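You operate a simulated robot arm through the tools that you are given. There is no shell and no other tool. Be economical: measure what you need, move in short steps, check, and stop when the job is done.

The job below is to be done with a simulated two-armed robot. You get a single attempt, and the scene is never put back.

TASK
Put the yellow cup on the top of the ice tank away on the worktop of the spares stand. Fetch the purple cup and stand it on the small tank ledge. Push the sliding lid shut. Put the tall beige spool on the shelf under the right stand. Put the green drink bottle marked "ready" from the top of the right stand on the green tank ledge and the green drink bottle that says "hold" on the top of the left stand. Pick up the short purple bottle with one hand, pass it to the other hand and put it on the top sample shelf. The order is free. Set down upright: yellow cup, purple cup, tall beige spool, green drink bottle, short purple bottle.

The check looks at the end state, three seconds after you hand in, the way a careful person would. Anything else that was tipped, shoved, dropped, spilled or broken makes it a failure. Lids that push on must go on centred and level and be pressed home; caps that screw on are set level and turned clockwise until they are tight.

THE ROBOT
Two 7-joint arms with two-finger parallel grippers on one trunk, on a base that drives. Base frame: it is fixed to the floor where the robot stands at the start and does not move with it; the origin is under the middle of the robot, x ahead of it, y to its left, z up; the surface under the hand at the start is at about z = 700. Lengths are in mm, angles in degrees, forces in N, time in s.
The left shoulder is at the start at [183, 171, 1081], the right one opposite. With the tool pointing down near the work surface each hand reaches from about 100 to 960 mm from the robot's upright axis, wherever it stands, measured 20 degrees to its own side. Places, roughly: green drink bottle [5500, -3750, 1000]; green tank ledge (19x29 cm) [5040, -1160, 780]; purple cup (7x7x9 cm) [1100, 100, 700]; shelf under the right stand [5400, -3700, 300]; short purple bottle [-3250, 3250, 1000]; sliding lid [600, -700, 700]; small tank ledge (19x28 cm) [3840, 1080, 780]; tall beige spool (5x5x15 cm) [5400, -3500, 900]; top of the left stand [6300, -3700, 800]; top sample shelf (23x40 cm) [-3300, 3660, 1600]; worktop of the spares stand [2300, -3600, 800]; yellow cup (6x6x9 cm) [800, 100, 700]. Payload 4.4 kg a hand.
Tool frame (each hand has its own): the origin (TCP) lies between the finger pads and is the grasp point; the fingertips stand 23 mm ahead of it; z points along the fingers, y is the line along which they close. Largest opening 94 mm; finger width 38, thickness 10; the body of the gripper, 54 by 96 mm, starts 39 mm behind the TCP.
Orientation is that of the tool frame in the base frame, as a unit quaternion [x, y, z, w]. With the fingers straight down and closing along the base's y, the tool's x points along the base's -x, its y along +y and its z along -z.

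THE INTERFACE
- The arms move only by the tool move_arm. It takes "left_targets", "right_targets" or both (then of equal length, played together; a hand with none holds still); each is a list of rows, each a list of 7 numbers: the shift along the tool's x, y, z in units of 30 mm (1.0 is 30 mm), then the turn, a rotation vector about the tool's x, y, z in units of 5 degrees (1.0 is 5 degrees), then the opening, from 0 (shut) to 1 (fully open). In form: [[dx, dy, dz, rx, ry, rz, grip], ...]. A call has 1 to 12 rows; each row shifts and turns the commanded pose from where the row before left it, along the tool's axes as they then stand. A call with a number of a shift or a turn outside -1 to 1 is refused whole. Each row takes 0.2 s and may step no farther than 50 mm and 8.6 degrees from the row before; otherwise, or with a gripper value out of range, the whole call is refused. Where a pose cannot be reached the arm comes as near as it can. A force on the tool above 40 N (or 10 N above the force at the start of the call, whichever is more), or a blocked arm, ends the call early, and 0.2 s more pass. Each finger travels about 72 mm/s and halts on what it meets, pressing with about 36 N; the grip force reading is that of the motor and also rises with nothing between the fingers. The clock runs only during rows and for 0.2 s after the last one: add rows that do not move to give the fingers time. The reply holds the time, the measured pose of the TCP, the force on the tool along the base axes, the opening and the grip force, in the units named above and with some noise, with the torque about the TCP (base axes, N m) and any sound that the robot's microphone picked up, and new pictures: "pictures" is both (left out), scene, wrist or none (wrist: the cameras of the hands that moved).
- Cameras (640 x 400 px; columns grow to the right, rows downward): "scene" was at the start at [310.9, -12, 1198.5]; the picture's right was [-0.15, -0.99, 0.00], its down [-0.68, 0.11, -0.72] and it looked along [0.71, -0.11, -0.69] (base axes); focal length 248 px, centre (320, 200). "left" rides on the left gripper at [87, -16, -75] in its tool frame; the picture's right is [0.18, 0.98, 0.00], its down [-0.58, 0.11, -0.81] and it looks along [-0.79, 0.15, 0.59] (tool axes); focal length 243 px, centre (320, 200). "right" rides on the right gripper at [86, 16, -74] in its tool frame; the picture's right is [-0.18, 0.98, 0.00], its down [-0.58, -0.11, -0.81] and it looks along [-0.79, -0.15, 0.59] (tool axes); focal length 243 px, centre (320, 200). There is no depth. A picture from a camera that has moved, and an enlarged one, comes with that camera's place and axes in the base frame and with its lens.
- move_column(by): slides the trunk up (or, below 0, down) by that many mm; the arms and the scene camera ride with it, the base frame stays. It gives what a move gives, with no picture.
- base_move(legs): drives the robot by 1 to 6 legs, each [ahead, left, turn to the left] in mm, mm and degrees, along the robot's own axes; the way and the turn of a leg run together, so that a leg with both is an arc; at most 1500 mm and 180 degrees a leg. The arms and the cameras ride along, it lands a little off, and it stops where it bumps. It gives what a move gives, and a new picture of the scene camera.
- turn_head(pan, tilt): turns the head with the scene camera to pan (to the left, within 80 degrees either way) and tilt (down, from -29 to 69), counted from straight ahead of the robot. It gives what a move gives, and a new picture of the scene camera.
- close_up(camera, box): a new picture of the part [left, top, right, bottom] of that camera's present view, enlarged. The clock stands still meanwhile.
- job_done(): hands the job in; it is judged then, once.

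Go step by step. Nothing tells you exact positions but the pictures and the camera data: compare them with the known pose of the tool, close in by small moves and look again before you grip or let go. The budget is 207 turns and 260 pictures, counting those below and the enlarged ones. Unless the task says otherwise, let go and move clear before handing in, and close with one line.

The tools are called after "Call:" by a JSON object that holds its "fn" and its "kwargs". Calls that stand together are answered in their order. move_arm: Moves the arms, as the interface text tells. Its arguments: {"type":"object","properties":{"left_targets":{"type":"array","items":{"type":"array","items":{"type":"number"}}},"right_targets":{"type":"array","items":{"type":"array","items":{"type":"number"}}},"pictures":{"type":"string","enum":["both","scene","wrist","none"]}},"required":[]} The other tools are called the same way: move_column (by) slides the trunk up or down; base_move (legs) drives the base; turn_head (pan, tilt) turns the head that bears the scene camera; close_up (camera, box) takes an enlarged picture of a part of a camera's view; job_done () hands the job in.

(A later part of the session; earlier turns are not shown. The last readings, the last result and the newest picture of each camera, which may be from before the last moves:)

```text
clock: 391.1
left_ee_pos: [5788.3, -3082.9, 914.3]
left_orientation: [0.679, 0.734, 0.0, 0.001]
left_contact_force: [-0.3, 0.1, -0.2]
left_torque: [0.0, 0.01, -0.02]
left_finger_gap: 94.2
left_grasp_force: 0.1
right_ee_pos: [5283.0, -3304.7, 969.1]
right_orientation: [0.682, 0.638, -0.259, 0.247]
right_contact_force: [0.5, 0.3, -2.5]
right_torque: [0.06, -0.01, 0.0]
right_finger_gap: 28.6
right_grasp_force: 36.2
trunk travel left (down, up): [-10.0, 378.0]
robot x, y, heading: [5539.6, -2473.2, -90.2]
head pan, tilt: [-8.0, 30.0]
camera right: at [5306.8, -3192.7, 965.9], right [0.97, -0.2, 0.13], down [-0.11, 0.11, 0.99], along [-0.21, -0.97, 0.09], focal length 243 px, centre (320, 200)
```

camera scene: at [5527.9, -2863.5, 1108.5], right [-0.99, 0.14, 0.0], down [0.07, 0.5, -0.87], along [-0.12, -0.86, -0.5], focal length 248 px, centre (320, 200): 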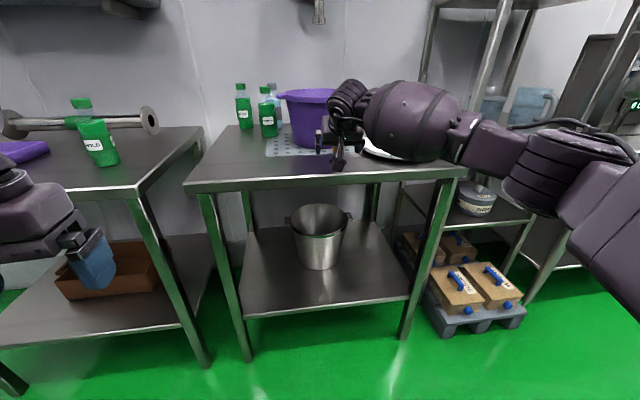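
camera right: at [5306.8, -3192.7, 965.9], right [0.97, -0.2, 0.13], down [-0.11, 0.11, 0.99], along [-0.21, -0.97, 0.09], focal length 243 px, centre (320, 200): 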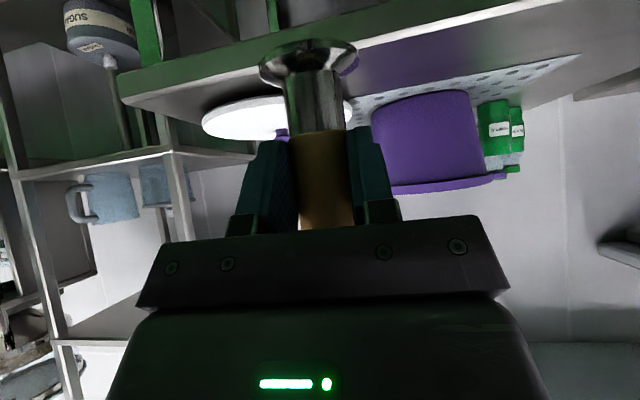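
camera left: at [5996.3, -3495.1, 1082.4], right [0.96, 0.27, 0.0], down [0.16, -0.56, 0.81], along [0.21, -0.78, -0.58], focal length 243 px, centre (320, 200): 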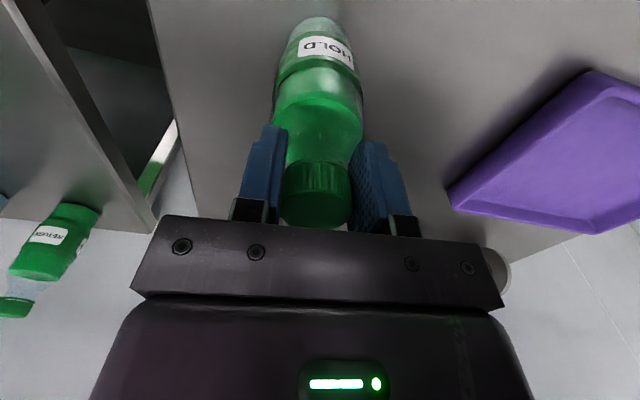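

Now lower in front of the table.

Call:
{"fn": "move_arm", "kwargs": {"right_targets": [[0.669, 0, 0.743, 0, 0, 0, 0.2], [0.669, 0, 0.743, 0, 0, 0, 0.2], [0.669, 0, 0.743, 0, 0, 0, 0.2], [0.669, 0, 0.743, 0, 0, 0, 0.2], [0.669, 0, 0.743, 0, 0, 0, 0.2], [0.669, 0, 0.743, 0, 0, 0, 0.2], [0.669, 0, 0.743, 0, 0, 0, 0.2], [0.669, 0, 0.743, 0, 0, 0, 0.2], [0.669, 0, 0.743, 0, 0, 0, 0.2], [0.669, 0, 0.743, 0, 0, 0, 0.2], [0.669, 0, 0.743, 0, 0, 0, 0.2], [0.669, 0, 0.743, 0, 0, 0, 0.2]]}}

```text
clock: 393.7
left_ee_pos: [5787.9, -3085.0, 914.7]
left_orientation: [0.678, 0.735, -0.001, -0.001]
left_contact_force: [-0.2, 0.3, -0.3]
left_torque: [-0.02, 0.01, -0.03]
left_finger_gap: 94.2
left_grasp_force: 0.1
right_ee_pos: [5286.0, -3302.8, 610.4]
right_orientation: [0.681, 0.639, -0.258, 0.247]
right_contact_force: [1.2, -1.4, -2.9]
right_torque: [0.06, -0.01, -0.03]
right_finger_gap: 28.5
right_grasp_force: 36.0
trunk travel left (down, up): [-10.0, 378.0]
robot x, y, heading: [5536.7, -2477.1, -90.2]
head pan, tilt: [-8.0, 30.0]
camera scene: at [5527.7, -2863.8, 1108.4], right [-0.99, 0.14, 0.0], down [0.07, 0.5, -0.87], along [-0.12, -0.86, -0.5], focal length 248 px, centre (320, 200)
camera right: at [5309.1, -3191.1, 607.7], right [0.97, -0.2, 0.13], down [-0.11, 0.11, 0.99], along [-0.21, -0.97, 0.09], focal length 243 px, centre (320, 200)
```

scene: 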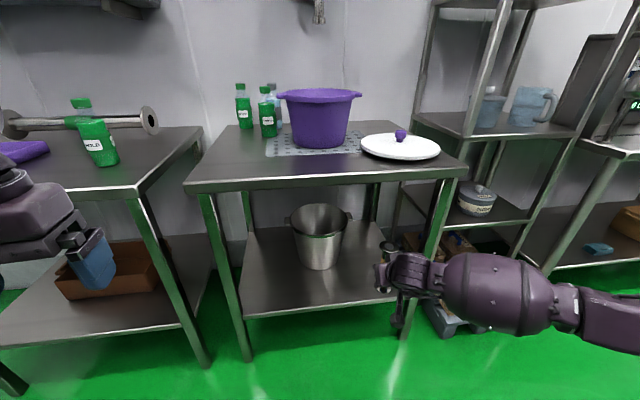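
right: 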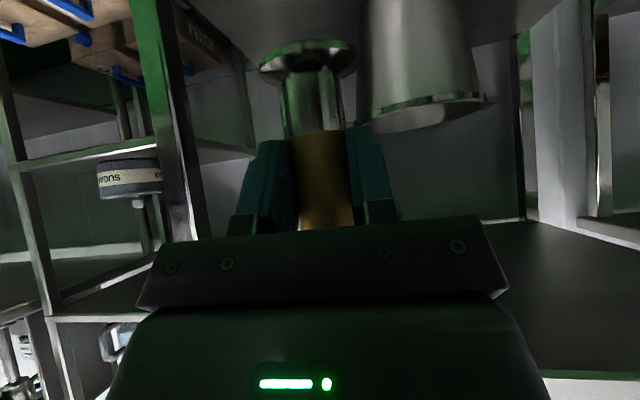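

I move the base back 40 mm to gain reach margin, then slide the spool in over the shelf.

Call:
{"fn": "base_move", "kwargs": {"legs": [[-40, 0, 0]]}}

Call:
{"fn": "move_arm", "kwargs": {"right_targets": [[-0.1, -0.05, 0.93, 0, 0, 0, 0.2], [-0.1, -0.05, 0.93, 0, 0, 0, 0.2], [-0.1, -0.05, 0.93, 0, 0, 0, 0.2], [-0.1, -0.05, 0.93, 0, 0, 0, 0.2], [-0.1, -0.05, 0.93, 0, 0, 0, 0.2], [-0.1, -0.05, 0.93, 0, 0, 0, 0.2], [-0.1, -0.05, 0.93, 0, 0, 0, 0.2], [-0.1, -0.05, 0.7, 0, 0, 0, 0.2]]}}

```text
clock: 394.6
left_ee_pos: [5788.8, -3044.2, 916.0]
left_orientation: [0.679, 0.734, -0.001, 0.0]
left_contact_force: [0.0, -0.1, 0.5]
left_torque: [-0.03, 0.02, -0.02]
left_finger_gap: 94.0
left_grasp_force: 0.1
right_ee_pos: [5286.2, -3262.6, 611.2]
right_orientation: [0.681, 0.638, -0.259, 0.247]
right_contact_force: [-0.2, 1.0, -1.9]
right_torque: [0.08, -0.02, 0.02]
right_finger_gap: 28.4
right_grasp_force: 35.7
trunk travel left (down, up): [-10.0, 378.0]
robot x, y, heading: [5544.5, -2435.7, -90.1]
head pan, tilt: [-8.0, 30.0]
camera scene: at [5527.5, -2823.5, 1109.0], right [-0.99, 0.14, 0.0], down [0.07, 0.49, -0.87], along [-0.12, -0.86, -0.5], focal length 248 px, centre (320, 200)
```

scene: 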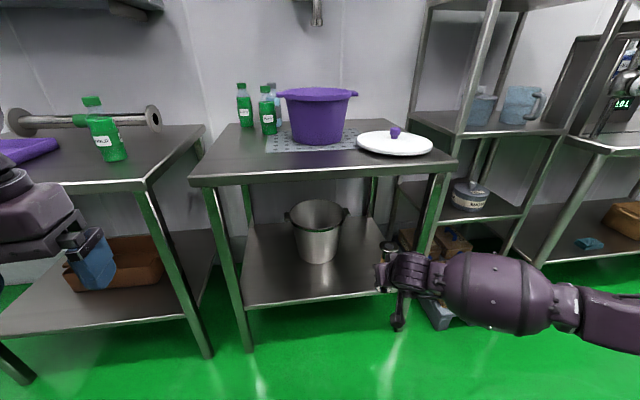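

```text
clock: 396.4
left_ee_pos: [5787.2, -3044.9, 915.4]
left_orientation: [0.678, 0.735, 0.0, 0.001]
left_contact_force: [-0.5, -0.6, 0.6]
left_torque: [-0.04, -0.05, -0.02]
left_finger_gap: 94.1
left_grasp_force: 0.1
right_ee_pos: [5267.8, -3416.4, 476.7]
right_orientation: [0.681, 0.637, -0.261, 0.249]
right_contact_force: [-0.8, 1.0, -1.6]
right_torque: [0.05, -0.02, 0.03]
right_finger_gap: 28.4
right_grasp_force: 36.0
right hand out of reach, approached as far as the arm can: row 8
trunk travel left (down, up): [-10.0, 378.0]
robot x, y, heading: [5541.4, -2431.6, -89.9]
head pan, tilt: [-8.0, 30.0]
camera scene: at [5526.5, -2823.7, 1108.8], right [-0.99, 0.14, 0.0], down [0.07, 0.49, -0.87], along [-0.12, -0.86, -0.5], focal length 248 px, centre (320, 200)
camera right: at [5290.8, -3305.3, 474.0], right [0.97, -0.2, 0.13], down [-0.11, 0.12, 0.99], along [-0.21, -0.97, 0.09], focal length 243 px, centre (320, 200)
```

scene: 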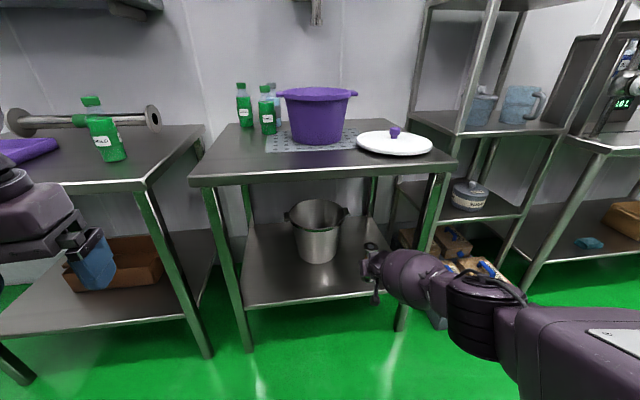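
right: 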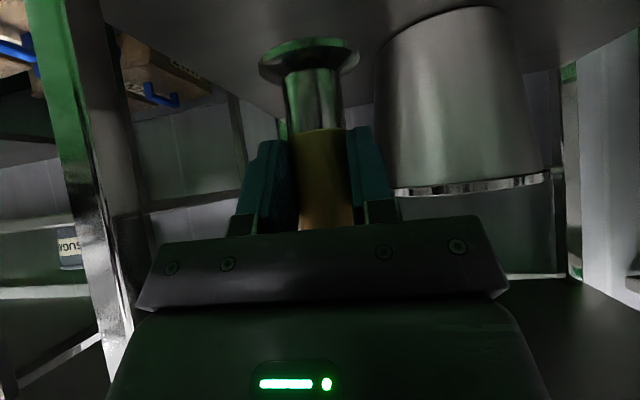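

Re-triangulating gives the shelf lower and further back: z≈257, front edge y≈-3480 (bucket behind y≈-3710). So I'll take a low near-straight arm pose in free space and drive the spool in with the base. First back off and set the pose.

Call:
{"fn": "base_move", "kwargs": {"legs": [[-120, 0, 0]]}}

Call:
{"fn": "move_column", "kwargs": {"by": -10}}

Call:
{"fn": "move_arm", "kwargs": {"right_targets": [[0.9, 0, 0.15, 0, 0, 0, 0.2], [0.9, 0, 0.15, 0, 0, 0, 0.2], [0.9, 0, 0.15, 0, 0, 0, 0.2], [0.9, 0, 0.15, 0, 0, 0, 0.2], [0.9, 0, 0.15, 0, 0, 0, 0.2], [0.7, 0, 0.15, 0, 0, 0, 0.2]], "pictures": "none"}}

```text
clock: 397.6
left_ee_pos: [5787.3, -2925.3, 914.5]
left_orientation: [0.68, 0.734, -0.001, -0.001]
left_contact_force: [0.0, 0.6, -0.2]
left_torque: [0.0, -0.02, -0.01]
left_finger_gap: 93.9
left_grasp_force: 0.0
right_ee_pos: [5266.9, -3298.2, 476.4]
right_orientation: [0.682, 0.638, -0.259, 0.248]
right_contact_force: [0.0, 0.2, -2.9]
right_torque: [0.04, 0.01, 0.03]
right_finger_gap: 28.3
right_grasp_force: 36.1
trunk travel left (down, up): [-10.0, 378.0]
robot x, y, heading: [5540.8, -2313.3, -90.4]
head pan, tilt: [-8.0, 30.0]
camera scene: at [5527.2, -2703.8, 1108.9], right [-0.99, 0.14, 0.0], down [0.07, 0.49, -0.87], along [-0.12, -0.86, -0.5], focal length 248 px, centre (320, 200)
```

scene: 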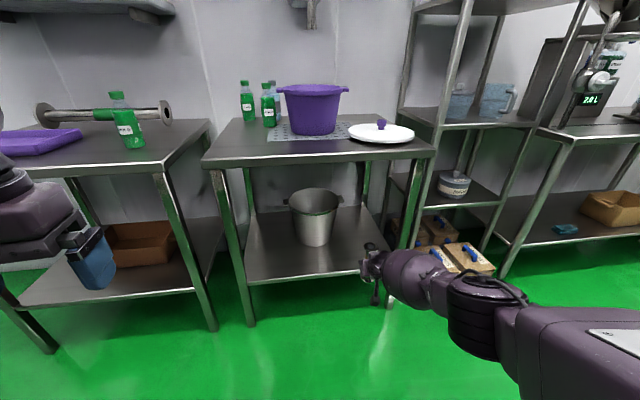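

```text
clock: 398.2
left_ee_pos: [5787.5, -2924.6, 906.1]
left_orientation: [0.68, 0.733, -0.002, 0.001]
left_contact_force: [0.5, 0.3, -0.3]
left_torque: [0.0, -0.03, 0.0]
left_finger_gap: 94.3
left_grasp_force: 0.0
right_ee_pos: [5265.5, -3296.9, 467.6]
right_orientation: [0.681, 0.637, -0.261, 0.249]
right_contact_force: [-0.2, 0.2, -1.9]
right_torque: [0.05, 0.0, 0.04]
right_finger_gap: 28.6
right_grasp_force: 35.4
trunk travel left (down, up): [0.0, 388.0]
robot x, y, heading: [5542.7, -2312.5, -90.0]
head pan, tilt: [-8.0, 30.0]
```

```text
clock: 399.6
left_ee_pos: [5787.7, -2926.5, 904.0]
left_orientation: [0.679, 0.734, -0.001, -0.001]
left_contact_force: [0.1, 0.6, 0.6]
left_torque: [-0.01, -0.01, 0.0]
left_finger_gap: 93.7
left_grasp_force: 0.0
right_ee_pos: [5273.7, -3200.3, 340.9]
right_orientation: [0.682, 0.638, -0.259, 0.247]
right_contact_force: [-1.0, -1.0, -2.5]
right_torque: [0.06, -0.02, -0.01]
right_finger_gap: 28.1
right_grasp_force: 36.2
trunk travel left (down, up): [0.0, 388.0]
robot x, y, heading: [5541.1, -2315.9, -90.3]
head pan, tilt: [-8.0, 30.0]
```

The low pose works. I raise it by 35 mm for safety and drive forward so the spool enters over the shelf.

Call:
{"fn": "move_arm", "kwargs": {"right_targets": [[-0.45, 0, -0.5, 0, 0, 0, 0.2], [-0.4, 0, -0.45, 0, 0, 0, 0.2], [0, 0, 0, 0, 0, 0, 0.2]], "pictures": "none"}}

Call:
{"fn": "base_move", "kwargs": {"legs": [[240, 0, 0]]}}

Call:
{"fn": "close_up", "kwargs": {"camera": "right", "box": [0, 0, 640, 400]}}

```text
clock: 400.4
left_ee_pos: [5788.8, -2925.4, 906.2]
left_orientation: [0.68, 0.733, -0.002, -0.001]
left_contact_force: [0.4, 0.5, 1.1]
left_torque: [0.03, -0.03, -0.05]
left_finger_gap: 94.0
left_grasp_force: 0.1
right_ee_pos: [5271.4, -3203.6, 348.7]
right_orientation: [0.682, 0.639, -0.258, 0.247]
right_contact_force: [-0.2, 0.1, -1.6]
right_torque: [0.08, -0.03, -0.04]
right_finger_gap: 28.6
right_grasp_force: 35.7
right hand out of reach, approached as far as the arm can: row 1, 2
trunk travel left (down, up): [0.0, 388.0]
robot x, y, heading: [5541.5, -2311.2, -90.2]
head pan, tilt: [-8.0, 30.0]
```

```text
clock: 402.1
left_ee_pos: [5784.7, -3162.7, 904.4]
left_orientation: [0.681, 0.733, -0.002, -0.001]
left_contact_force: [-0.1, -0.6, 0.4]
left_torque: [0.02, 0.0, 0.02]
left_finger_gap: 94.0
left_grasp_force: 0.2
right_ee_pos: [5266.1, -3438.5, 350.2]
right_orientation: [0.684, 0.636, -0.259, 0.245]
right_contact_force: [0.0, 12.5, 0.9]
right_torque: [0.63, -0.02, 0.01]
right_finger_gap: 28.4
right_grasp_force: 36.1
trunk travel left (down, up): [0.0, 388.0]
robot x, y, heading: [5539.7, -2550.9, -90.3]
head pan, tilt: [-8.0, 30.0]
camera scene: at [5524.5, -2945.5, 1098.3], right [-0.99, 0.15, 0.0], down [0.07, 0.49, -0.87], along [-0.13, -0.86, -0.5], focal length 248 px, centre (320, 200)
```

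scene: 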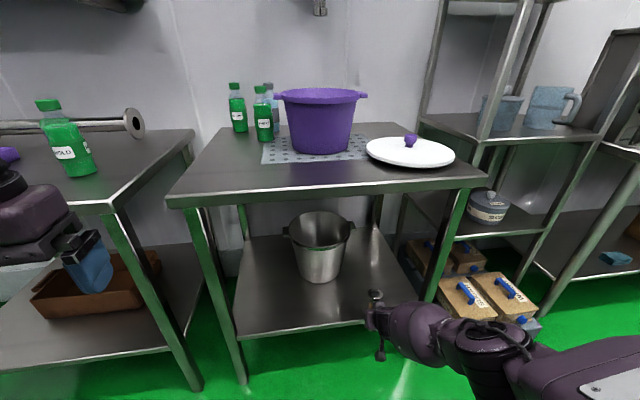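

```text
1.00 times, centred on (320, 200) of right (not enlarged: the box is as wide or as high as the picture)
camera zoom: at [5290.8, -3327.1, 348.1], right [0.97, -0.2, 0.13], down [-0.11, 0.11, 0.99], along [-0.22, -0.97, 0.09], focal length 243 px, centre (320, 200)
```

zoom: 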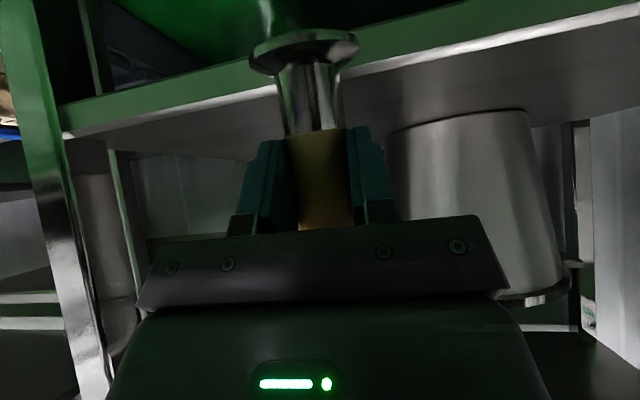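

The spool's foot touched the shelf's front edge: the shelf top is nearer z≈297. I back off, lift along the reachable arc, and check.

Call:
{"fn": "base_move", "kwargs": {"legs": [[-120, 0, 0]]}}

Call:
{"fn": "move_arm", "kwargs": {"right_targets": [[-0.9, 0, -0.15, 0, 0, 0, 0.2], [-0.9, 0, -0.15, 0, 0, 0, 0.2], [0, 0, 0, 0, 0, 0, 0.2]], "pictures": "wrist"}}

```text
clock: 403.4
left_ee_pos: [5784.4, -3048.2, 904.0]
left_orientation: [0.681, 0.732, -0.001, 0.0]
left_contact_force: [-0.8, -0.1, 0.1]
left_torque: [0.0, -0.04, 0.0]
left_finger_gap: 94.0
left_grasp_force: 0.1
right_ee_pos: [5266.1, -3324.2, 349.7]
right_orientation: [0.684, 0.637, -0.259, 0.246]
right_contact_force: [0.0, -0.6, -1.5]
right_torque: [0.0, 0.01, 0.0]
right_finger_gap: 28.6
right_grasp_force: 36.2
trunk travel left (down, up): [0.0, 388.0]
robot x, y, heading: [5542.3, -2435.7, -90.6]
head pan, tilt: [-8.0, 30.0]
camera scene: at [5524.9, -2831.2, 1098.2], right [-0.99, 0.15, 0.0], down [0.07, 0.49, -0.87], along [-0.13, -0.86, -0.5], focal length 248 px, centre (320, 200)
```

scene: 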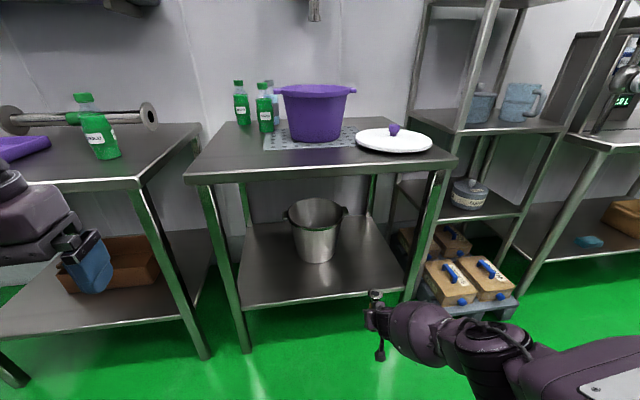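

```text
clock: 404.1
left_ee_pos: [5784.7, -3050.1, 903.6]
left_orientation: [0.681, 0.732, -0.001, -0.001]
left_contact_force: [-0.1, 0.7, 0.2]
left_torque: [0.04, -0.02, 0.0]
left_finger_gap: 94.2
left_grasp_force: 0.0
right_ee_pos: [5264.0, -3358.0, 392.5]
right_orientation: [0.684, 0.636, -0.258, 0.245]
right_contact_force: [0.2, -0.5, -2.7]
right_torque: [0.05, -0.01, 0.0]
right_finger_gap: 27.9
right_grasp_force: 35.9
trunk travel left (down, up): [0.0, 388.0]
robot x, y, heading: [5539.4, -2435.7, -90.7]
head pan, tilt: [-8.0, 30.0]
camera right: at [5287.9, -3246.4, 390.5], right [0.97, -0.2, 0.13], down [-0.11, 0.11, 0.99], along [-0.22, -0.97, 0.09], focal length 243 px, centre (320, 200)
```

right: 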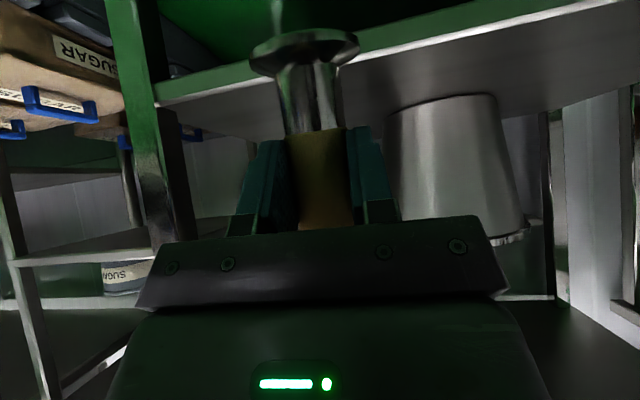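

The spool was nudged to a slight lean in the grip, which will right itself on the flat shelf (its base is wide). The foot now clears the shelf; I drive forward.

Call:
{"fn": "base_move", "kwargs": {"legs": [[185, 0, 0.6]]}}

Call:
{"fn": "close_up", "kwargs": {"camera": "right", "box": [0, 0, 640, 400]}}

```text
clock: 405.7
left_ee_pos: [5788.3, -3232.5, 903.8]
left_orientation: [0.679, 0.734, -0.001, -0.001]
left_contact_force: [0.6, -0.8, 0.6]
left_torque: [0.02, 0.04, 0.05]
left_finger_gap: 93.7
left_grasp_force: 0.2
right_ee_pos: [5268.7, -3543.3, 391.9]
right_orientation: [0.682, 0.639, -0.258, 0.245]
right_contact_force: [0.0, -0.3, -2.9]
right_torque: [0.03, 0.01, 0.0]
right_finger_gap: 28.1
right_grasp_force: 36.2
trunk travel left (down, up): [0.0, 388.0]
robot x, y, heading: [5541.1, -2619.5, -89.8]
head pan, tilt: [-8.0, 30.0]
camera scene: at [5526.8, -3015.5, 1097.7], right [-0.99, 0.14, 0.0], down [0.07, 0.5, -0.87], along [-0.12, -0.86, -0.5], focal length 248 px, centre (320, 200)
```

scene: 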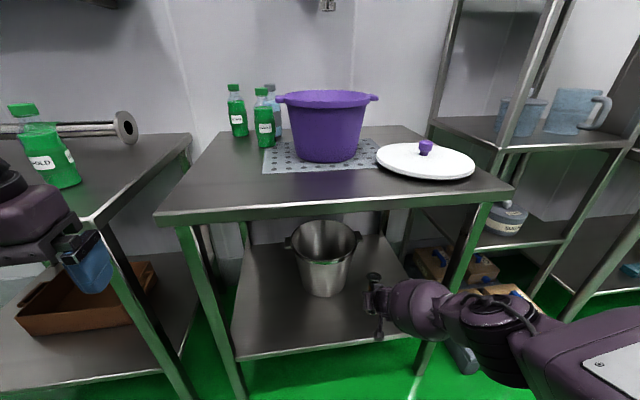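

```text
1.00 times, centred on (320, 200) of right (not enlarged: the box is as wide or as high as the picture)
camera zoom: at [5292.9, -3431.5, 390.1], right [0.97, -0.2, 0.13], down [-0.11, 0.11, 0.99], along [-0.21, -0.97, 0.09], focal length 243 px, centre (320, 200)
```

zoom: 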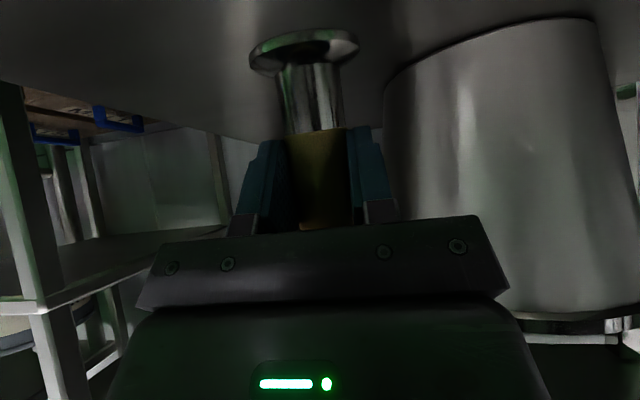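

Well placed over the shelf, with the bucket clear. I lower in fine steps to contact.

Call:
{"fn": "move_arm", "kwargs": {"right_targets": [[0.25, 0, 0.05, 0, 0, 0, 0.2], [0.25, 0, 0.05, 0, 0, 0, 0.2], [0.15, 0, 0.03, 0, 0, 0, 0.2], [0.15, 0, 0.03, 0, 0, 0, 0.2], [0.15, 0, 0.03, 0, 0, 0, 0.2], [0.15, 0, 0.03, 0, 0, 0, 0.2], [0.15, 0, 0.03, 0, 0, 0, 0.2], [0.15, 0, 0.03, 0, 0, 0, 0.2], [0.15, 0, 0.03, 0, 0, 0, 0.2], [0.15, 0, 0.03, 0, 0, 0, 0.2]], "pictures": "wrist"}}

```text
clock: 407.9
left_ee_pos: [5788.3, -3230.5, 907.0]
left_orientation: [0.679, 0.734, -0.003, 0.002]
left_contact_force: [0.1, -0.4, 0.9]
left_torque: [-0.01, 0.04, 0.03]
left_finger_gap: 94.0
left_grasp_force: 0.0
right_ee_pos: [5271.1, -3515.8, 356.7]
right_orientation: [0.681, 0.638, -0.26, 0.248]
right_contact_force: [1.9, -5.6, 20.7]
right_torque: [-1.0, 0.5, 0.12]
right_finger_gap: 28.2
right_grasp_force: 34.4
trunk travel left (down, up): [0.0, 388.0]
robot x, y, heading: [5540.2, -2620.3, -90.4]
head pan, tilt: [-8.0, 30.0]
camera right: at [5294.3, -3403.0, 353.7], right [0.97, -0.2, 0.13], down [-0.11, 0.12, 0.99], along [-0.21, -0.97, 0.09], focal length 243 px, centre (320, 200)
```

right: 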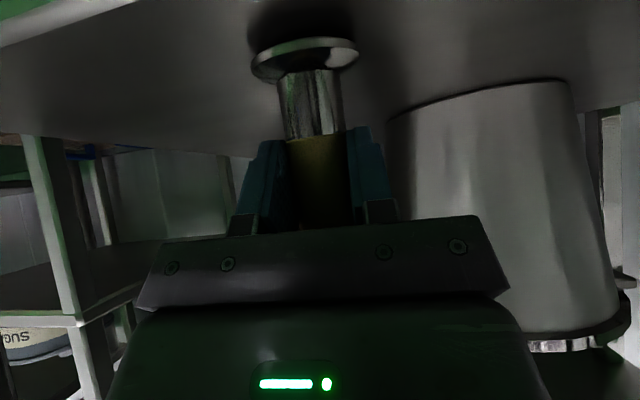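

Contact, but I'd like it deeper on the shelf: lift slightly, drive 45 mm forward and set down again.

Call:
{"fn": "move_arm", "kwargs": {"right_targets": [[-0.3, 0, -0.05, 0, 0, 0, 0.2], [-0.25, 0, -0.05, 0, 0, 0, 0.2]], "pictures": "none"}}

Call:
{"fn": "base_move", "kwargs": {"legs": [[45, 0, 0]]}}

Call:
{"fn": "move_arm", "kwargs": {"right_targets": [[0.3, 0, 0.05, 0, 0, 0, 0.2], [0.15, 0, 0.03, 0, 0, 0, 0.2], [0.15, 0, 0.03, 0, 0, 0, 0.2], [0.15, 0, 0.03, 0, 0, 0, 0.2], [0.15, 0, 0.03, 0, 0, 0, 0.2], [0.15, 0, 0.03, 0, 0, 0, 0.2]], "pictures": "wrist"}}

```text
clock: 408.5
left_ee_pos: [5789.6, -3231.9, 904.9]
left_orientation: [0.679, 0.734, 0.0, 0.0]
left_contact_force: [-0.1, -0.1, 0.6]
left_torque: [0.02, 0.0, 0.01]
left_finger_gap: 93.7
left_grasp_force: 0.0
right_ee_pos: [5270.7, -3521.1, 364.5]
right_orientation: [0.683, 0.638, -0.257, 0.245]
right_contact_force: [-0.7, 0.3, -2.4]
right_torque: [0.05, 0.01, 0.03]
right_finger_gap: 28.2
right_grasp_force: 36.2
trunk travel left (down, up): [0.0, 388.0]
robot x, y, heading: [5537.8, -2619.5, -90.1]
head pan, tilt: [-8.0, 30.0]
```

```text
clock: 409.4
left_ee_pos: [5788.1, -3276.9, 905.6]
left_orientation: [0.679, 0.734, 0.0, -0.001]
left_contact_force: [-1.1, 0.1, -1.2]
left_torque: [0.01, -0.02, 0.0]
left_finger_gap: 94.2
left_grasp_force: 0.1
right_ee_pos: [5270.2, -3567.0, 363.8]
right_orientation: [0.682, 0.639, -0.257, 0.246]
right_contact_force: [0.3, 0.4, -2.6]
right_torque: [0.0, 0.0, 0.03]
right_finger_gap: 28.2
right_grasp_force: 36.1
trunk travel left (down, up): [0.0, 388.0]
robot x, y, heading: [5541.2, -2661.4, -89.9]
head pan, tilt: [-8.0, 30.0]
camera scene: at [5526.8, -3060.8, 1097.7], right [-0.99, 0.14, 0.0], down [0.07, 0.5, -0.87], along [-0.12, -0.86, -0.5], focal length 248 px, centre (320, 200)
```

scene: 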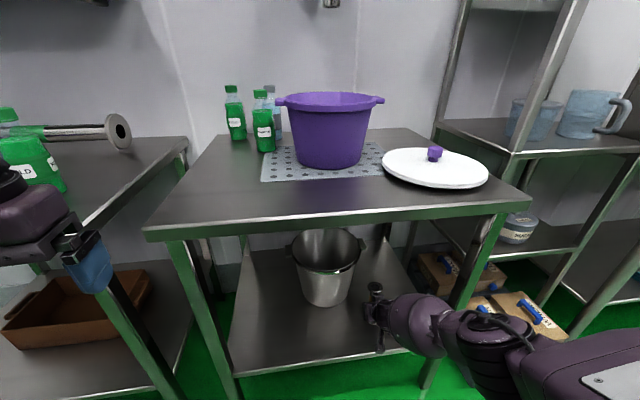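

```text
clock: 410.8
left_ee_pos: [5788.4, -3274.8, 905.4]
left_orientation: [0.679, 0.734, -0.002, 0.001]
left_contact_force: [0.0, 0.0, -0.3]
left_torque: [-0.01, 0.0, 0.01]
left_finger_gap: 94.0
left_grasp_force: 0.1
right_ee_pos: [5271.5, -3550.2, 342.0]
right_orientation: [0.68, 0.64, -0.257, 0.248]
right_contact_force: [1.8, -0.8, 23.2]
right_torque: [-0.97, 0.02, 0.08]
right_finger_gap: 28.4
right_grasp_force: 36.0
trunk travel left (down, up): [0.0, 388.0]
robot x, y, heading: [5537.5, -2664.0, -90.1]
head pan, tilt: [-8.0, 30.0]
camera right: at [5295.4, -3437.1, 339.8], right [0.97, -0.2, 0.13], down [-0.11, 0.11, 0.99], along [-0.21, -0.97, 0.09], focal length 243 px, centre (320, 200)
```

right: 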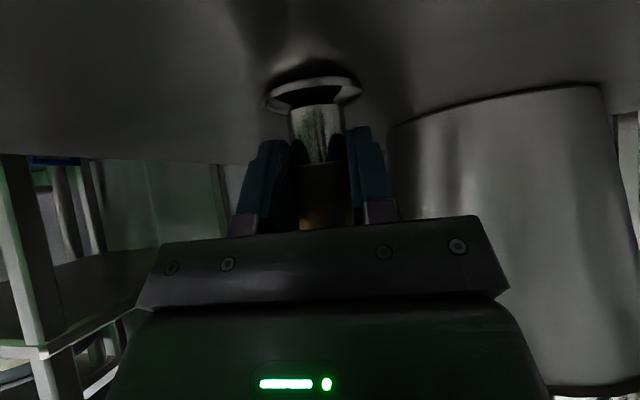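

Contact at ~23 N. I check the spool's lean with a zoom before letting go.

Call:
{"fn": "close_up", "kwargs": {"camera": "scene", "box": [320, 260, 440, 335]}}

```text
5.33 times, centred on (380, 298) of scene
camera zoom: at [5527.6, -3057.9, 1099.0], right [-0.99, 0.14, 0.0], down [0.07, 0.49, -0.87], along [-0.12, -0.86, -0.5], focal length 1322 px, centre (0, -320)
```

zoom: 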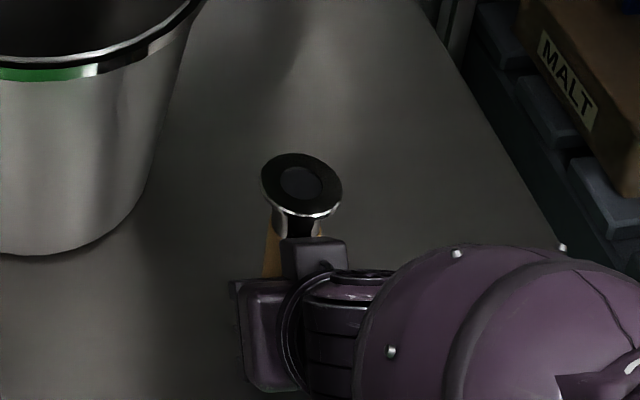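

The spool's top is at ≈[5277, -3560], right above its foot, so it stands upright. I open the fingers gently.

Call:
{"fn": "move_arm", "kwargs": {"right_targets": [[0, 0, 0, 0, 0, 0, 0.38], [0, 0, 0, 0, 0, 0, 0.5], [0, 0, 0, 0, 0, 0, 0.8], [0, 0, 0, 0, 0, 0, 1], [0, 0, 0, 0, 0, 0, 1]], "pictures": "wrist"}}

```text
clock: 412.0
left_ee_pos: [5788.9, -3275.4, 905.1]
left_orientation: [0.679, 0.735, -0.001, 0.001]
left_contact_force: [-0.3, -0.6, 0.3]
left_torque: [-0.05, 0.02, 0.03]
left_finger_gap: 94.3
left_grasp_force: 0.0
right_ee_pos: [5272.9, -3549.3, 338.9]
right_orientation: [0.682, 0.639, -0.258, 0.246]
right_contact_force: [0.4, 0.5, 0.0]
right_torque: [-0.05, -0.01, -0.01]
right_finger_gap: 93.8
right_grasp_force: 0.2
trunk travel left (down, up): [0.0, 388.0]
robot x, y, heading: [5539.8, -2663.2, -90.3]
head pan, tilt: [-8.0, 30.0]
camera right: at [5294.8, -3437.0, 337.3], right [0.97, -0.2, 0.13], down [-0.11, 0.11, 0.99], along [-0.21, -0.97, 0.09], focal length 243 px, centre (320, 200)
```

right: 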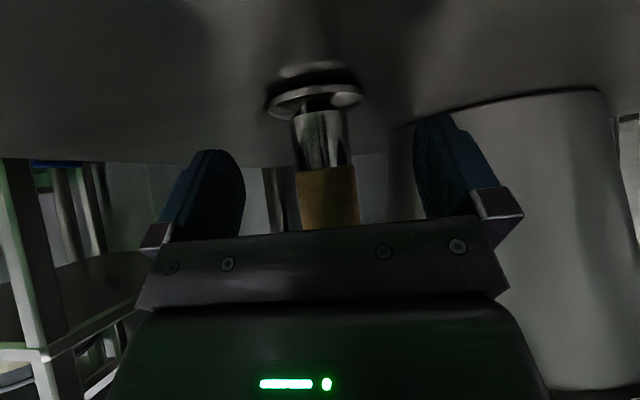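

It stands by itself. I back the base straight out.

Call:
{"fn": "base_move", "kwargs": {"legs": [[-300, 0, 0]]}}

Call:
{"fn": "close_up", "kwargs": {"camera": "scene", "box": [220, 180, 460, 330]}}

```text
clock: 414.1
left_ee_pos: [5788.3, -2971.8, 905.3]
left_orientation: [0.679, 0.734, -0.001, 0.0]
left_contact_force: [0.2, 0.7, 0.4]
left_torque: [0.02, 0.0, -0.03]
left_finger_gap: 93.8
left_grasp_force: 0.0
right_ee_pos: [5271.7, -3244.2, 340.3]
right_orientation: [0.682, 0.639, -0.258, 0.246]
right_contact_force: [0.1, -0.5, 0.1]
right_torque: [-0.01, -0.01, 0.02]
right_finger_gap: 93.9
right_grasp_force: 0.1
trunk travel left (down, up): [0.0, 388.0]
robot x, y, heading: [5540.0, -2360.2, -89.8]
head pan, tilt: [-8.0, 30.0]
camera scene: at [5527.4, -2755.6, 1098.2], right [-0.99, 0.14, 0.0], down [0.07, 0.49, -0.87], along [-0.12, -0.86, -0.5], focal length 248 px, centre (320, 200)
```

scene: 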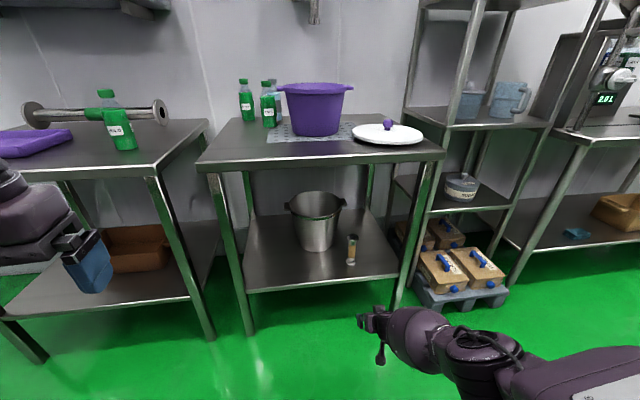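

```text
2.67 times, centred on (340, 255) of scene
camera zoom: at [5527.4, -2755.6, 1098.2], right [-0.99, 0.14, 0.0], down [0.07, 0.49, -0.87], along [-0.12, -0.86, -0.5], focal length 661 px, centre (267, 53)
```

zoom: 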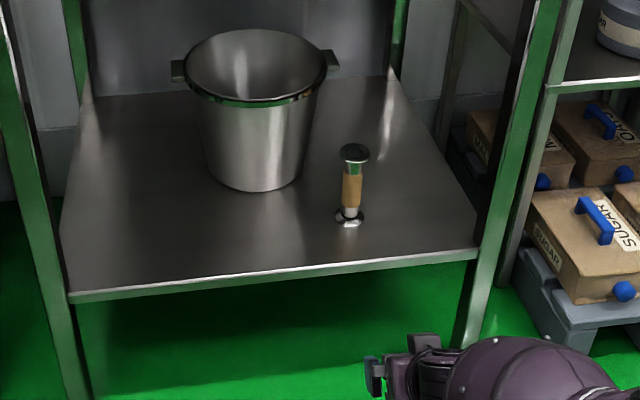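

The spool stands upright on the shelf. Now I bring the right arm back up to a normal posture.

Call:
{"fn": "move_arm", "kwargs": {"right_targets": [[-0.9, 0, -0.15, 0, 0, 0, 1], [-0.9, 0, -0.15, 0, 0, 0, 1], [-0.9, 0, -0.15, 0, 0, 0, 1], [-0.9, 0, -0.15, 0, 0, 0, 1], [-0.7, 0, -0.15, 0, 0, 0, 1], [0, 0, -0.96, 0, 0, 0, 1], [0, 0, -0.96, 0, 0, 0, 1], [0, 0, -0.96, 0, 0, 0, 1], [0, 0, -0.96, 0, 0, 0, 1], [0, 0, -0.96, 0, 0, 0, 1], [0, 0, -0.96, 0, 0, 0, 1]], "pictures": "none"}}

Call:
{"fn": "move_arm", "kwargs": {"right_targets": [[-0.669, 0, -0.743, 0, 0, 0, 1], [-0.669, 0, -0.743, 0, 0, 0, 1], [-0.669, 0, -0.743, 0, 0, 0, 1], [-0.669, 0, -0.743, 0, 0, 0, 1], [-0.669, 0, -0.743, 0, 0, 0, 1], [-0.669, 0, -0.743, 0, 0, 0, 1], [-0.669, 0, -0.743, 0, 0, 0, 1], [-0.669, 0, -0.743, 0, 0, 0, 1], [-0.669, 0, -0.743, 0, 0, 0, 1], [-0.669, 0, -0.743, 0, 0, 0, 1], [-0.669, 0, -0.743, 0, 0, 0, 1], [-0.669, 0, -0.743, 0, 0, 0, 1]], "pictures": "none"}}

Call:
{"fn": "move_arm", "kwargs": {"right_targets": [[0.3, 0, -0.4, 0, 1, 0, 1], [0.3, 0, -0.4, 0, 1, 0, 1], [0.3, 0, -0.4, 0, 1, 0, 1], [0.3, 0, 0, 0, 1, 0, 1], [0.5, 0, 0, 0, 1, 0, 1], [0.5, 0, 0, 0, 1, 0, 1], [0.5, 0, 0, 0, 1, 0, 1], [0.5, 0, 0, 0, 1, 0, 1], [0.5, 0, 0, 0, 0.4, 0, 1], [0.5, 0, 0, 0, 0, 0, 1]], "pictures": "none"}}

```text
clock: 416.4
left_ee_pos: [5788.1, -2971.4, 905.7]
left_orientation: [0.679, 0.735, -0.001, 0.001]
left_contact_force: [0.2, -0.4, -0.2]
left_torque: [0.0, -0.01, 0.0]
left_finger_gap: 94.0
left_grasp_force: 0.1
right_ee_pos: [5270.3, -3211.2, 572.7]
right_orientation: [0.681, 0.64, -0.258, 0.247]
right_contact_force: [0.5, 0.2, 0.2]
right_torque: [0.01, 0.01, 0.0]
right_finger_gap: 94.1
right_grasp_force: 0.0
trunk travel left (down, up): [0.0, 388.0]
robot x, y, heading: [5541.7, -2360.6, -90.0]
head pan, tilt: [-8.0, 30.0]
```

```text
clock: 419.1
left_ee_pos: [5787.8, -2971.1, 904.2]
left_orientation: [0.679, 0.734, 0.0, -0.001]
left_contact_force: [0.4, 0.0, 1.0]
left_torque: [0.0, 0.02, 0.01]
left_finger_gap: 94.0
left_grasp_force: 0.1
right_ee_pos: [5271.2, -3215.2, 931.1]
right_orientation: [0.681, 0.64, -0.257, 0.247]
right_contact_force: [0.6, 0.3, -0.7]
right_torque: [-0.03, 0.0, -0.02]
right_finger_gap: 94.1
right_grasp_force: 0.0
trunk travel left (down, up): [0.0, 388.0]
robot x, y, heading: [5539.6, -2361.3, -90.1]
head pan, tilt: [-8.0, 30.0]
```

```text
clock: 421.2
left_ee_pos: [5788.1, -2971.7, 905.2]
left_orientation: [0.679, 0.735, -0.001, -0.001]
left_contact_force: [1.0, 0.4, -0.6]
left_torque: [-0.02, 0.01, -0.02]
left_finger_gap: 94.0
left_grasp_force: 0.1
right_ee_pos: [5277.3, -3074.7, 923.9]
right_orientation: [0.729, 0.685, 0.005, 0.001]
right_contact_force: [-0.2, 0.0, -1.1]
right_torque: [0.0, -0.01, 0.01]
right_finger_gap: 93.9
right_grasp_force: 0.1
trunk travel left (down, up): [0.0, 388.0]
robot x, y, heading: [5539.7, -2358.8, -90.1]
head pan, tilt: [-8.0, 30.0]
```

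Both arms are normal. I raise the trunk and drive west along the aisle.

Call:
{"fn": "move_column", "kwargs": {"by": 200}}

Call:
{"fn": "base_move", "kwargs": {"legs": [[0, 0, -90], [1500, 0, 0], [1500, 0, 0], [1500, 0, 0], [1500, 0, 0], [350, 0, 0]]}}

Call:
{"fn": "base_move", "kwargs": {"legs": [[0, 0, -90]]}}

Call:
{"fn": "turn_head", "kwargs": {"pan": 15, "tilt": 10}}

```text
clock: 423.4
left_ee_pos: [5789.1, -2972.5, 1103.9]
left_orientation: [0.677, 0.736, 0.0, -0.001]
left_contact_force: [0.3, 0.3, -0.4]
left_torque: [0.01, 0.0, -0.01]
left_finger_gap: 93.9
left_grasp_force: 0.0
right_ee_pos: [5279.5, -3075.6, 1121.8]
right_orientation: [0.728, 0.685, 0.005, 0.001]
right_contact_force: [0.3, 0.2, -0.5]
right_torque: [0.04, 0.03, -0.01]
right_finger_gap: 94.0
right_grasp_force: 0.1
trunk travel left (down, up): [-200.0, 188.0]
robot x, y, heading: [5537.3, -2363.1, -90.0]
head pan, tilt: [-8.0, 30.0]
```

```text
clock: 457.5
left_ee_pos: [-1384.5, -2511.6, 1104.3]
left_orientation: [0.999, 0.042, 0.0, -0.001]
left_contact_force: [-0.4, -0.9, -0.9]
left_torque: [-0.01, -0.03, 0.01]
left_finger_gap: 94.1
left_grasp_force: 0.0
right_ee_pos: [-1489.3, -2002.9, 1125.2]
right_orientation: [1.0, -0.029, 0.003, 0.004]
right_contact_force: [0.3, 0.9, -0.2]
right_torque: [0.01, -0.01, -0.01]
right_finger_gap: 93.9
right_grasp_force: 0.0
trunk travel left (down, up): [-200.0, 188.0]
robot x, y, heading: [-771.5, -2258.1, -179.8]
head pan, tilt: [-8.0, 30.0]
camera scene: at [-993.3, -2247.6, 1337.5], right [0.14, 0.99, 0.0], down [0.5, -0.07, -0.87], along [-0.86, 0.12, -0.5], focal length 248 px, centre (320, 200)
```

scene: 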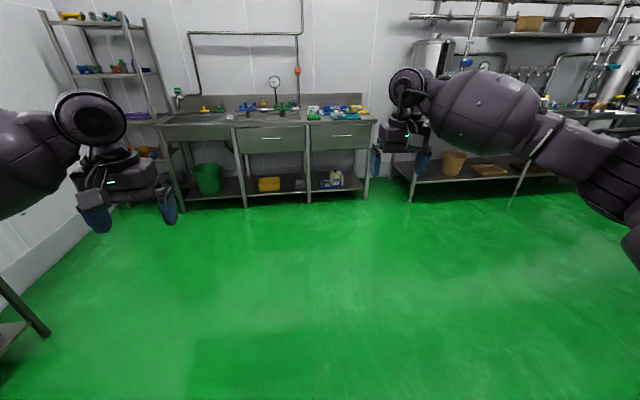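

```text
clock: 461.7
left_ee_pos: [-1039.9, -1656.3, 1104.8]
left_orientation: [0.744, -0.668, -0.001, -0.001]
left_contact_force: [0.4, 0.4, -0.4]
left_torque: [-0.03, -0.03, 0.0]
left_finger_gap: 94.1
left_grasp_force: 0.1
right_ee_pos: [-532.1, -1539.7, 1124.7]
right_orientation: [-0.696, 0.718, 0.001, -0.004]
right_contact_force: [0.1, -0.3, 0.2]
right_torque: [0.0, -0.02, 0.01]
right_finger_gap: 94.1
right_grasp_force: 0.1
trunk travel left (down, up): [-200.0, 188.0]
robot x, y, heading: [-773.5, -2259.2, 91.6]
head pan, tilt: [-8.0, 30.0]
camera scene: at [-767.1, -2040.3, 1337.6], right [0.99, -0.11, 0.0], down [-0.06, -0.5, -0.87], along [0.1, 0.86, -0.5], focal length 248 px, centre (320, 200)
```

scene: 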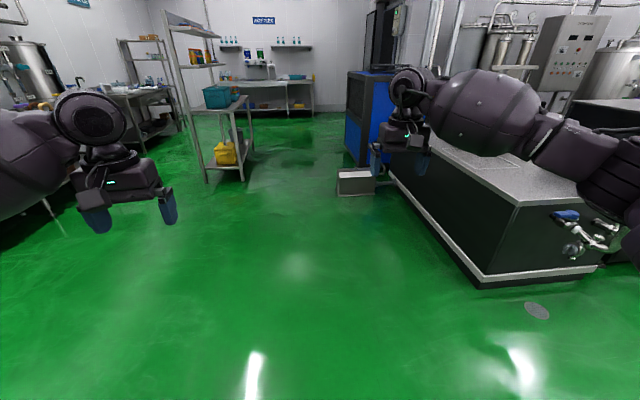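

```text
clock: 462.5
left_ee_pos: [-1039.4, -1656.2, 1104.6]
left_orientation: [0.745, -0.668, 0.0, -0.001]
left_contact_force: [0.0, -1.3, 0.2]
left_torque: [-0.02, 0.0, -0.02]
left_finger_gap: 94.1
left_grasp_force: 0.0
right_ee_pos: [-532.8, -1537.7, 1124.5]
right_orientation: [-0.695, 0.719, 0.001, -0.003]
right_contact_force: [0.8, 0.5, -0.1]
right_torque: [0.01, -0.01, -0.01]
right_finger_gap: 94.1
right_grasp_force: 0.1
trunk travel left (down, up): [-200.0, 188.0]
robot x, y, heading: [-772.9, -2257.2, 91.8]
head pan, tilt: [15.0, 10.0]
camera scene: at [-803.9, -2041.0, 1369.8], right [0.96, 0.28, 0.0], down [0.05, -0.17, -0.98], along [-0.28, 0.94, -0.17], focal length 248 px, centre (320, 200)
```

scene: 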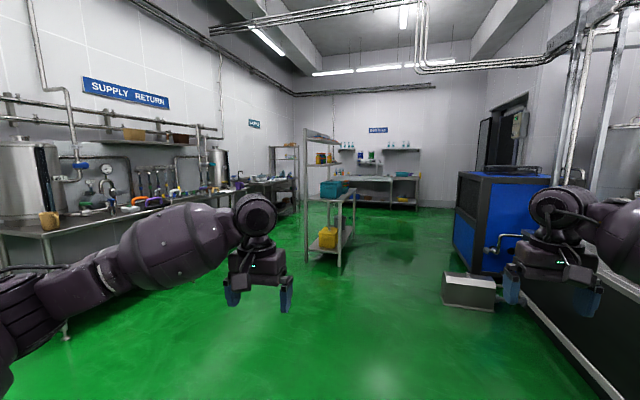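

The sample rack stands at the left wall ahead (top shelf z≈1580), past a free-standing rack. I drive through the corridor left of that rack.

Call:
{"fn": "base_move", "kwargs": {"legs": [[0, 0, -1.8], [0, 1500, 0], [0, 330, 0], [1500, 0, 0], [1500, 0, 0], [1400, 0, 0]]}}

Call:
{"fn": "turn_head", "kwargs": {"pan": 30, "tilt": 15}}

```text
clock: 500.1
left_ee_pos: [-2598.8, 2811.7, 1104.0]
left_orientation: [0.714, -0.7, 0.001, -0.001]
left_contact_force: [-0.3, 0.2, -0.1]
left_torque: [-0.01, 0.02, 0.02]
left_finger_gap: 94.1
left_grasp_force: 0.0
right_ee_pos: [-2083.7, 2883.9, 1123.9]
right_orientation: [-0.663, 0.748, 0.001, -0.003]
right_contact_force: [0.1, -0.8, -0.7]
right_torque: [-0.03, -0.05, -0.01]
right_finger_gap: 93.8
right_grasp_force: 0.0
trunk travel left (down, up): [-200.0, 188.0]
robot x, y, heading: [-2387.5, 2183.4, 86.5]
head pan, tilt: [15.0, 10.0]
camera scene: at [-2397.0, 2407.2, 1369.9], right [0.98, 0.2, 0.0], down [0.03, -0.17, -0.98], along [-0.2, 0.96, -0.17], focal length 248 px, centre (320, 200)
```

scene: 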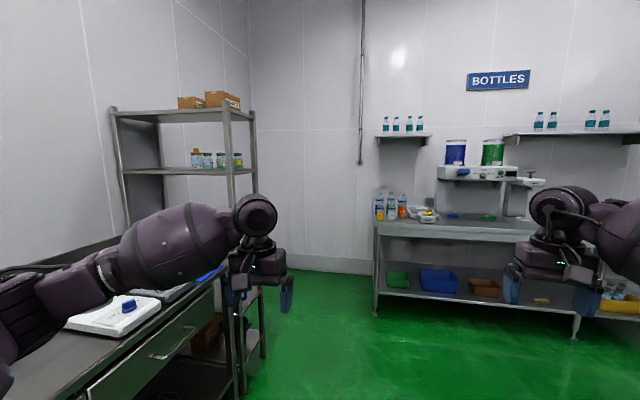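

```text
clock: 500.9
left_ee_pos: [-2598.5, 2811.6, 1105.4]
left_orientation: [0.714, -0.7, 0.0, -0.002]
left_contact_force: [0.0, 0.8, 0.0]
left_torque: [-0.01, -0.01, -0.03]
left_finger_gap: 94.0
left_grasp_force: 0.0
right_ee_pos: [-2083.3, 2883.5, 1124.1]
right_orientation: [-0.664, 0.748, 0.001, -0.003]
right_contact_force: [1.2, -0.1, 0.0]
right_torque: [0.04, 0.0, 0.0]
right_finger_gap: 94.2
right_grasp_force: 0.0
trunk travel left (down, up): [-200.0, 188.0]
robot x, y, heading: [-2388.3, 2188.0, 86.6]
head pan, tilt: [30.0, 15.0]
camera scene: at [-2420.0, 2399.5, 1361.8], right [0.89, 0.45, 0.0], down [0.12, -0.23, -0.97], along [-0.43, 0.86, -0.26], focal length 248 px, centre (320, 200)
```

scene: 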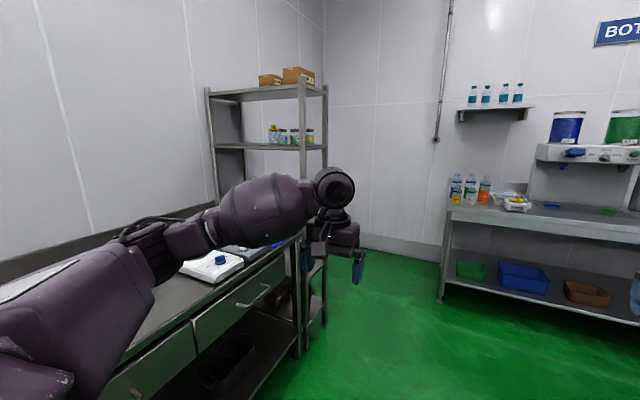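

I see the sample rack (top shelf z≈1595 with two boxes, front posts near x≈-3110). I drive up and turn to face it, staying back.

Call:
{"fn": "base_move", "kwargs": {"legs": [[0, 0, 3.4], [0, -250, 0], [1050, 0, 0], [0, 0, 90]]}}

Call:
{"fn": "turn_head", "kwargs": {"pan": 0, "tilt": 12}}

```text
clock: 512.9
left_ee_pos: [-2754.3, 3026.9, 1104.5]
left_orientation: [1.0, 0.02, 0.0, -0.001]
left_contact_force: [0.2, 0.5, 0.0]
left_torque: [-0.01, -0.02, 0.02]
left_finger_gap: 93.8
left_grasp_force: 0.0
right_ee_pos: [-2838.6, 3541.4, 1124.6]
right_orientation: [0.999, -0.051, 0.001, 0.004]
right_contact_force: [0.0, 0.1, -1.0]
right_torque: [0.0, -0.02, 0.0]
right_finger_gap: 93.7
right_grasp_force: 0.2
trunk travel left (down, up): [-200.0, 188.0]
robot x, y, heading: [-2134.2, 3249.7, 177.7]
head pan, tilt: [30.0, 15.0]
camera scene: at [-2346.5, 3214.3, 1361.8], right [-0.47, 0.89, 0.0], down [0.23, 0.12, -0.97], along [-0.86, -0.45, -0.26], focal length 248 px, centre (320, 200)
```

scene: 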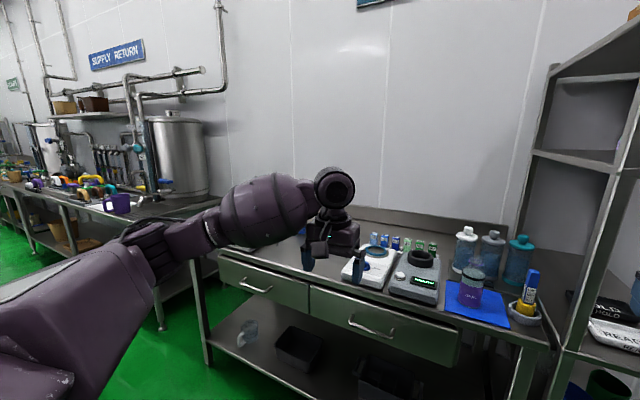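

```text
clock: 513.8
left_ee_pos: [-2756.3, 3027.9, 1105.2]
left_orientation: [1.0, 0.02, -0.001, -0.001]
left_contact_force: [0.5, -0.2, 1.0]
left_torque: [0.02, 0.03, -0.02]
left_finger_gap: 94.1
left_grasp_force: 0.1
right_ee_pos: [-2837.7, 3541.3, 1124.8]
right_orientation: [0.999, -0.051, 0.001, 0.003]
right_contact_force: [-0.1, 0.6, -0.1]
right_torque: [0.01, 0.02, 0.0]
right_finger_gap: 93.9
right_grasp_force: 0.2
trunk travel left (down, up): [-200.0, 188.0]
robot x, y, heading: [-2135.5, 3248.1, 177.6]
head pan, tilt: [0.0, 12.0]
camera scene: at [-2357.0, 3261.6, 1366.6], right [0.04, 1.0, 0.0], down [0.21, -0.01, -0.98], along [-0.98, 0.04, -0.21], focal length 248 px, centre (320, 200)
```

scene: 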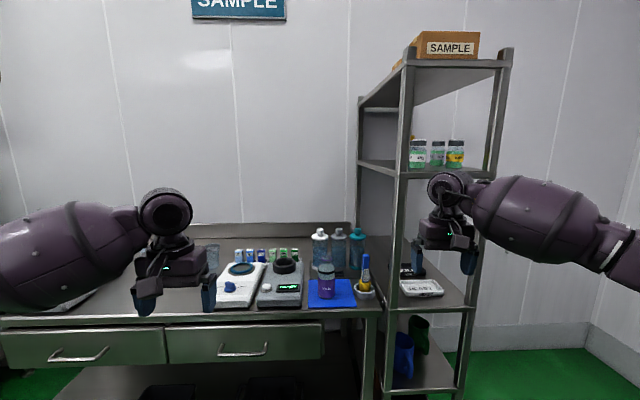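

The short purple bottle stands on a blue mat near the rack. I zoom in on it and on the top shelf.

Call:
{"fn": "close_up", "kwargs": {"camera": "scene", "box": [280, 215, 400, 290]}}

Call:
{"fn": "close_up", "kwargs": {"camera": "scene", "box": [340, 20, 530, 140]}}

```text
5.33 times, centred on (340, 252) of scene
camera zoom: at [-2357.0, 3261.6, 1366.6], right [0.04, 1.0, 0.0], down [0.21, -0.01, -0.98], along [-0.98, 0.04, -0.21], focal length 1322 px, centre (213, -80)
```

zoom: 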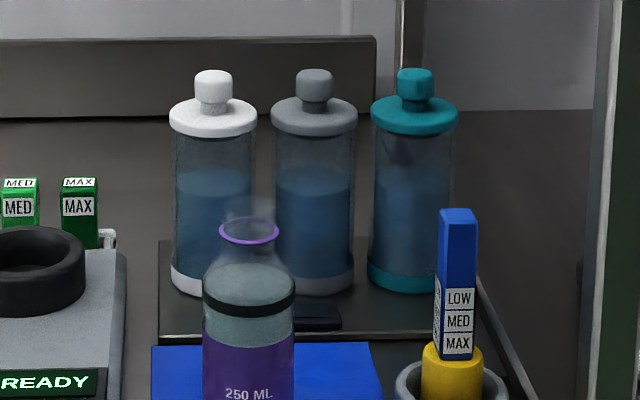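

```text
3.33 times, centred on (435, 80) of scene
camera zoom: at [-2357.0, 3261.6, 1366.6], right [0.04, 1.0, 0.0], down [0.21, -0.01, -0.98], along [-0.98, 0.04, -0.21], focal length 826 px, centre (-63, 600)
```

zoom: 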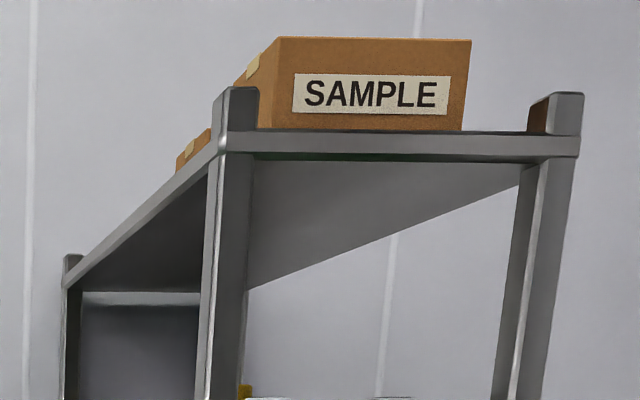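

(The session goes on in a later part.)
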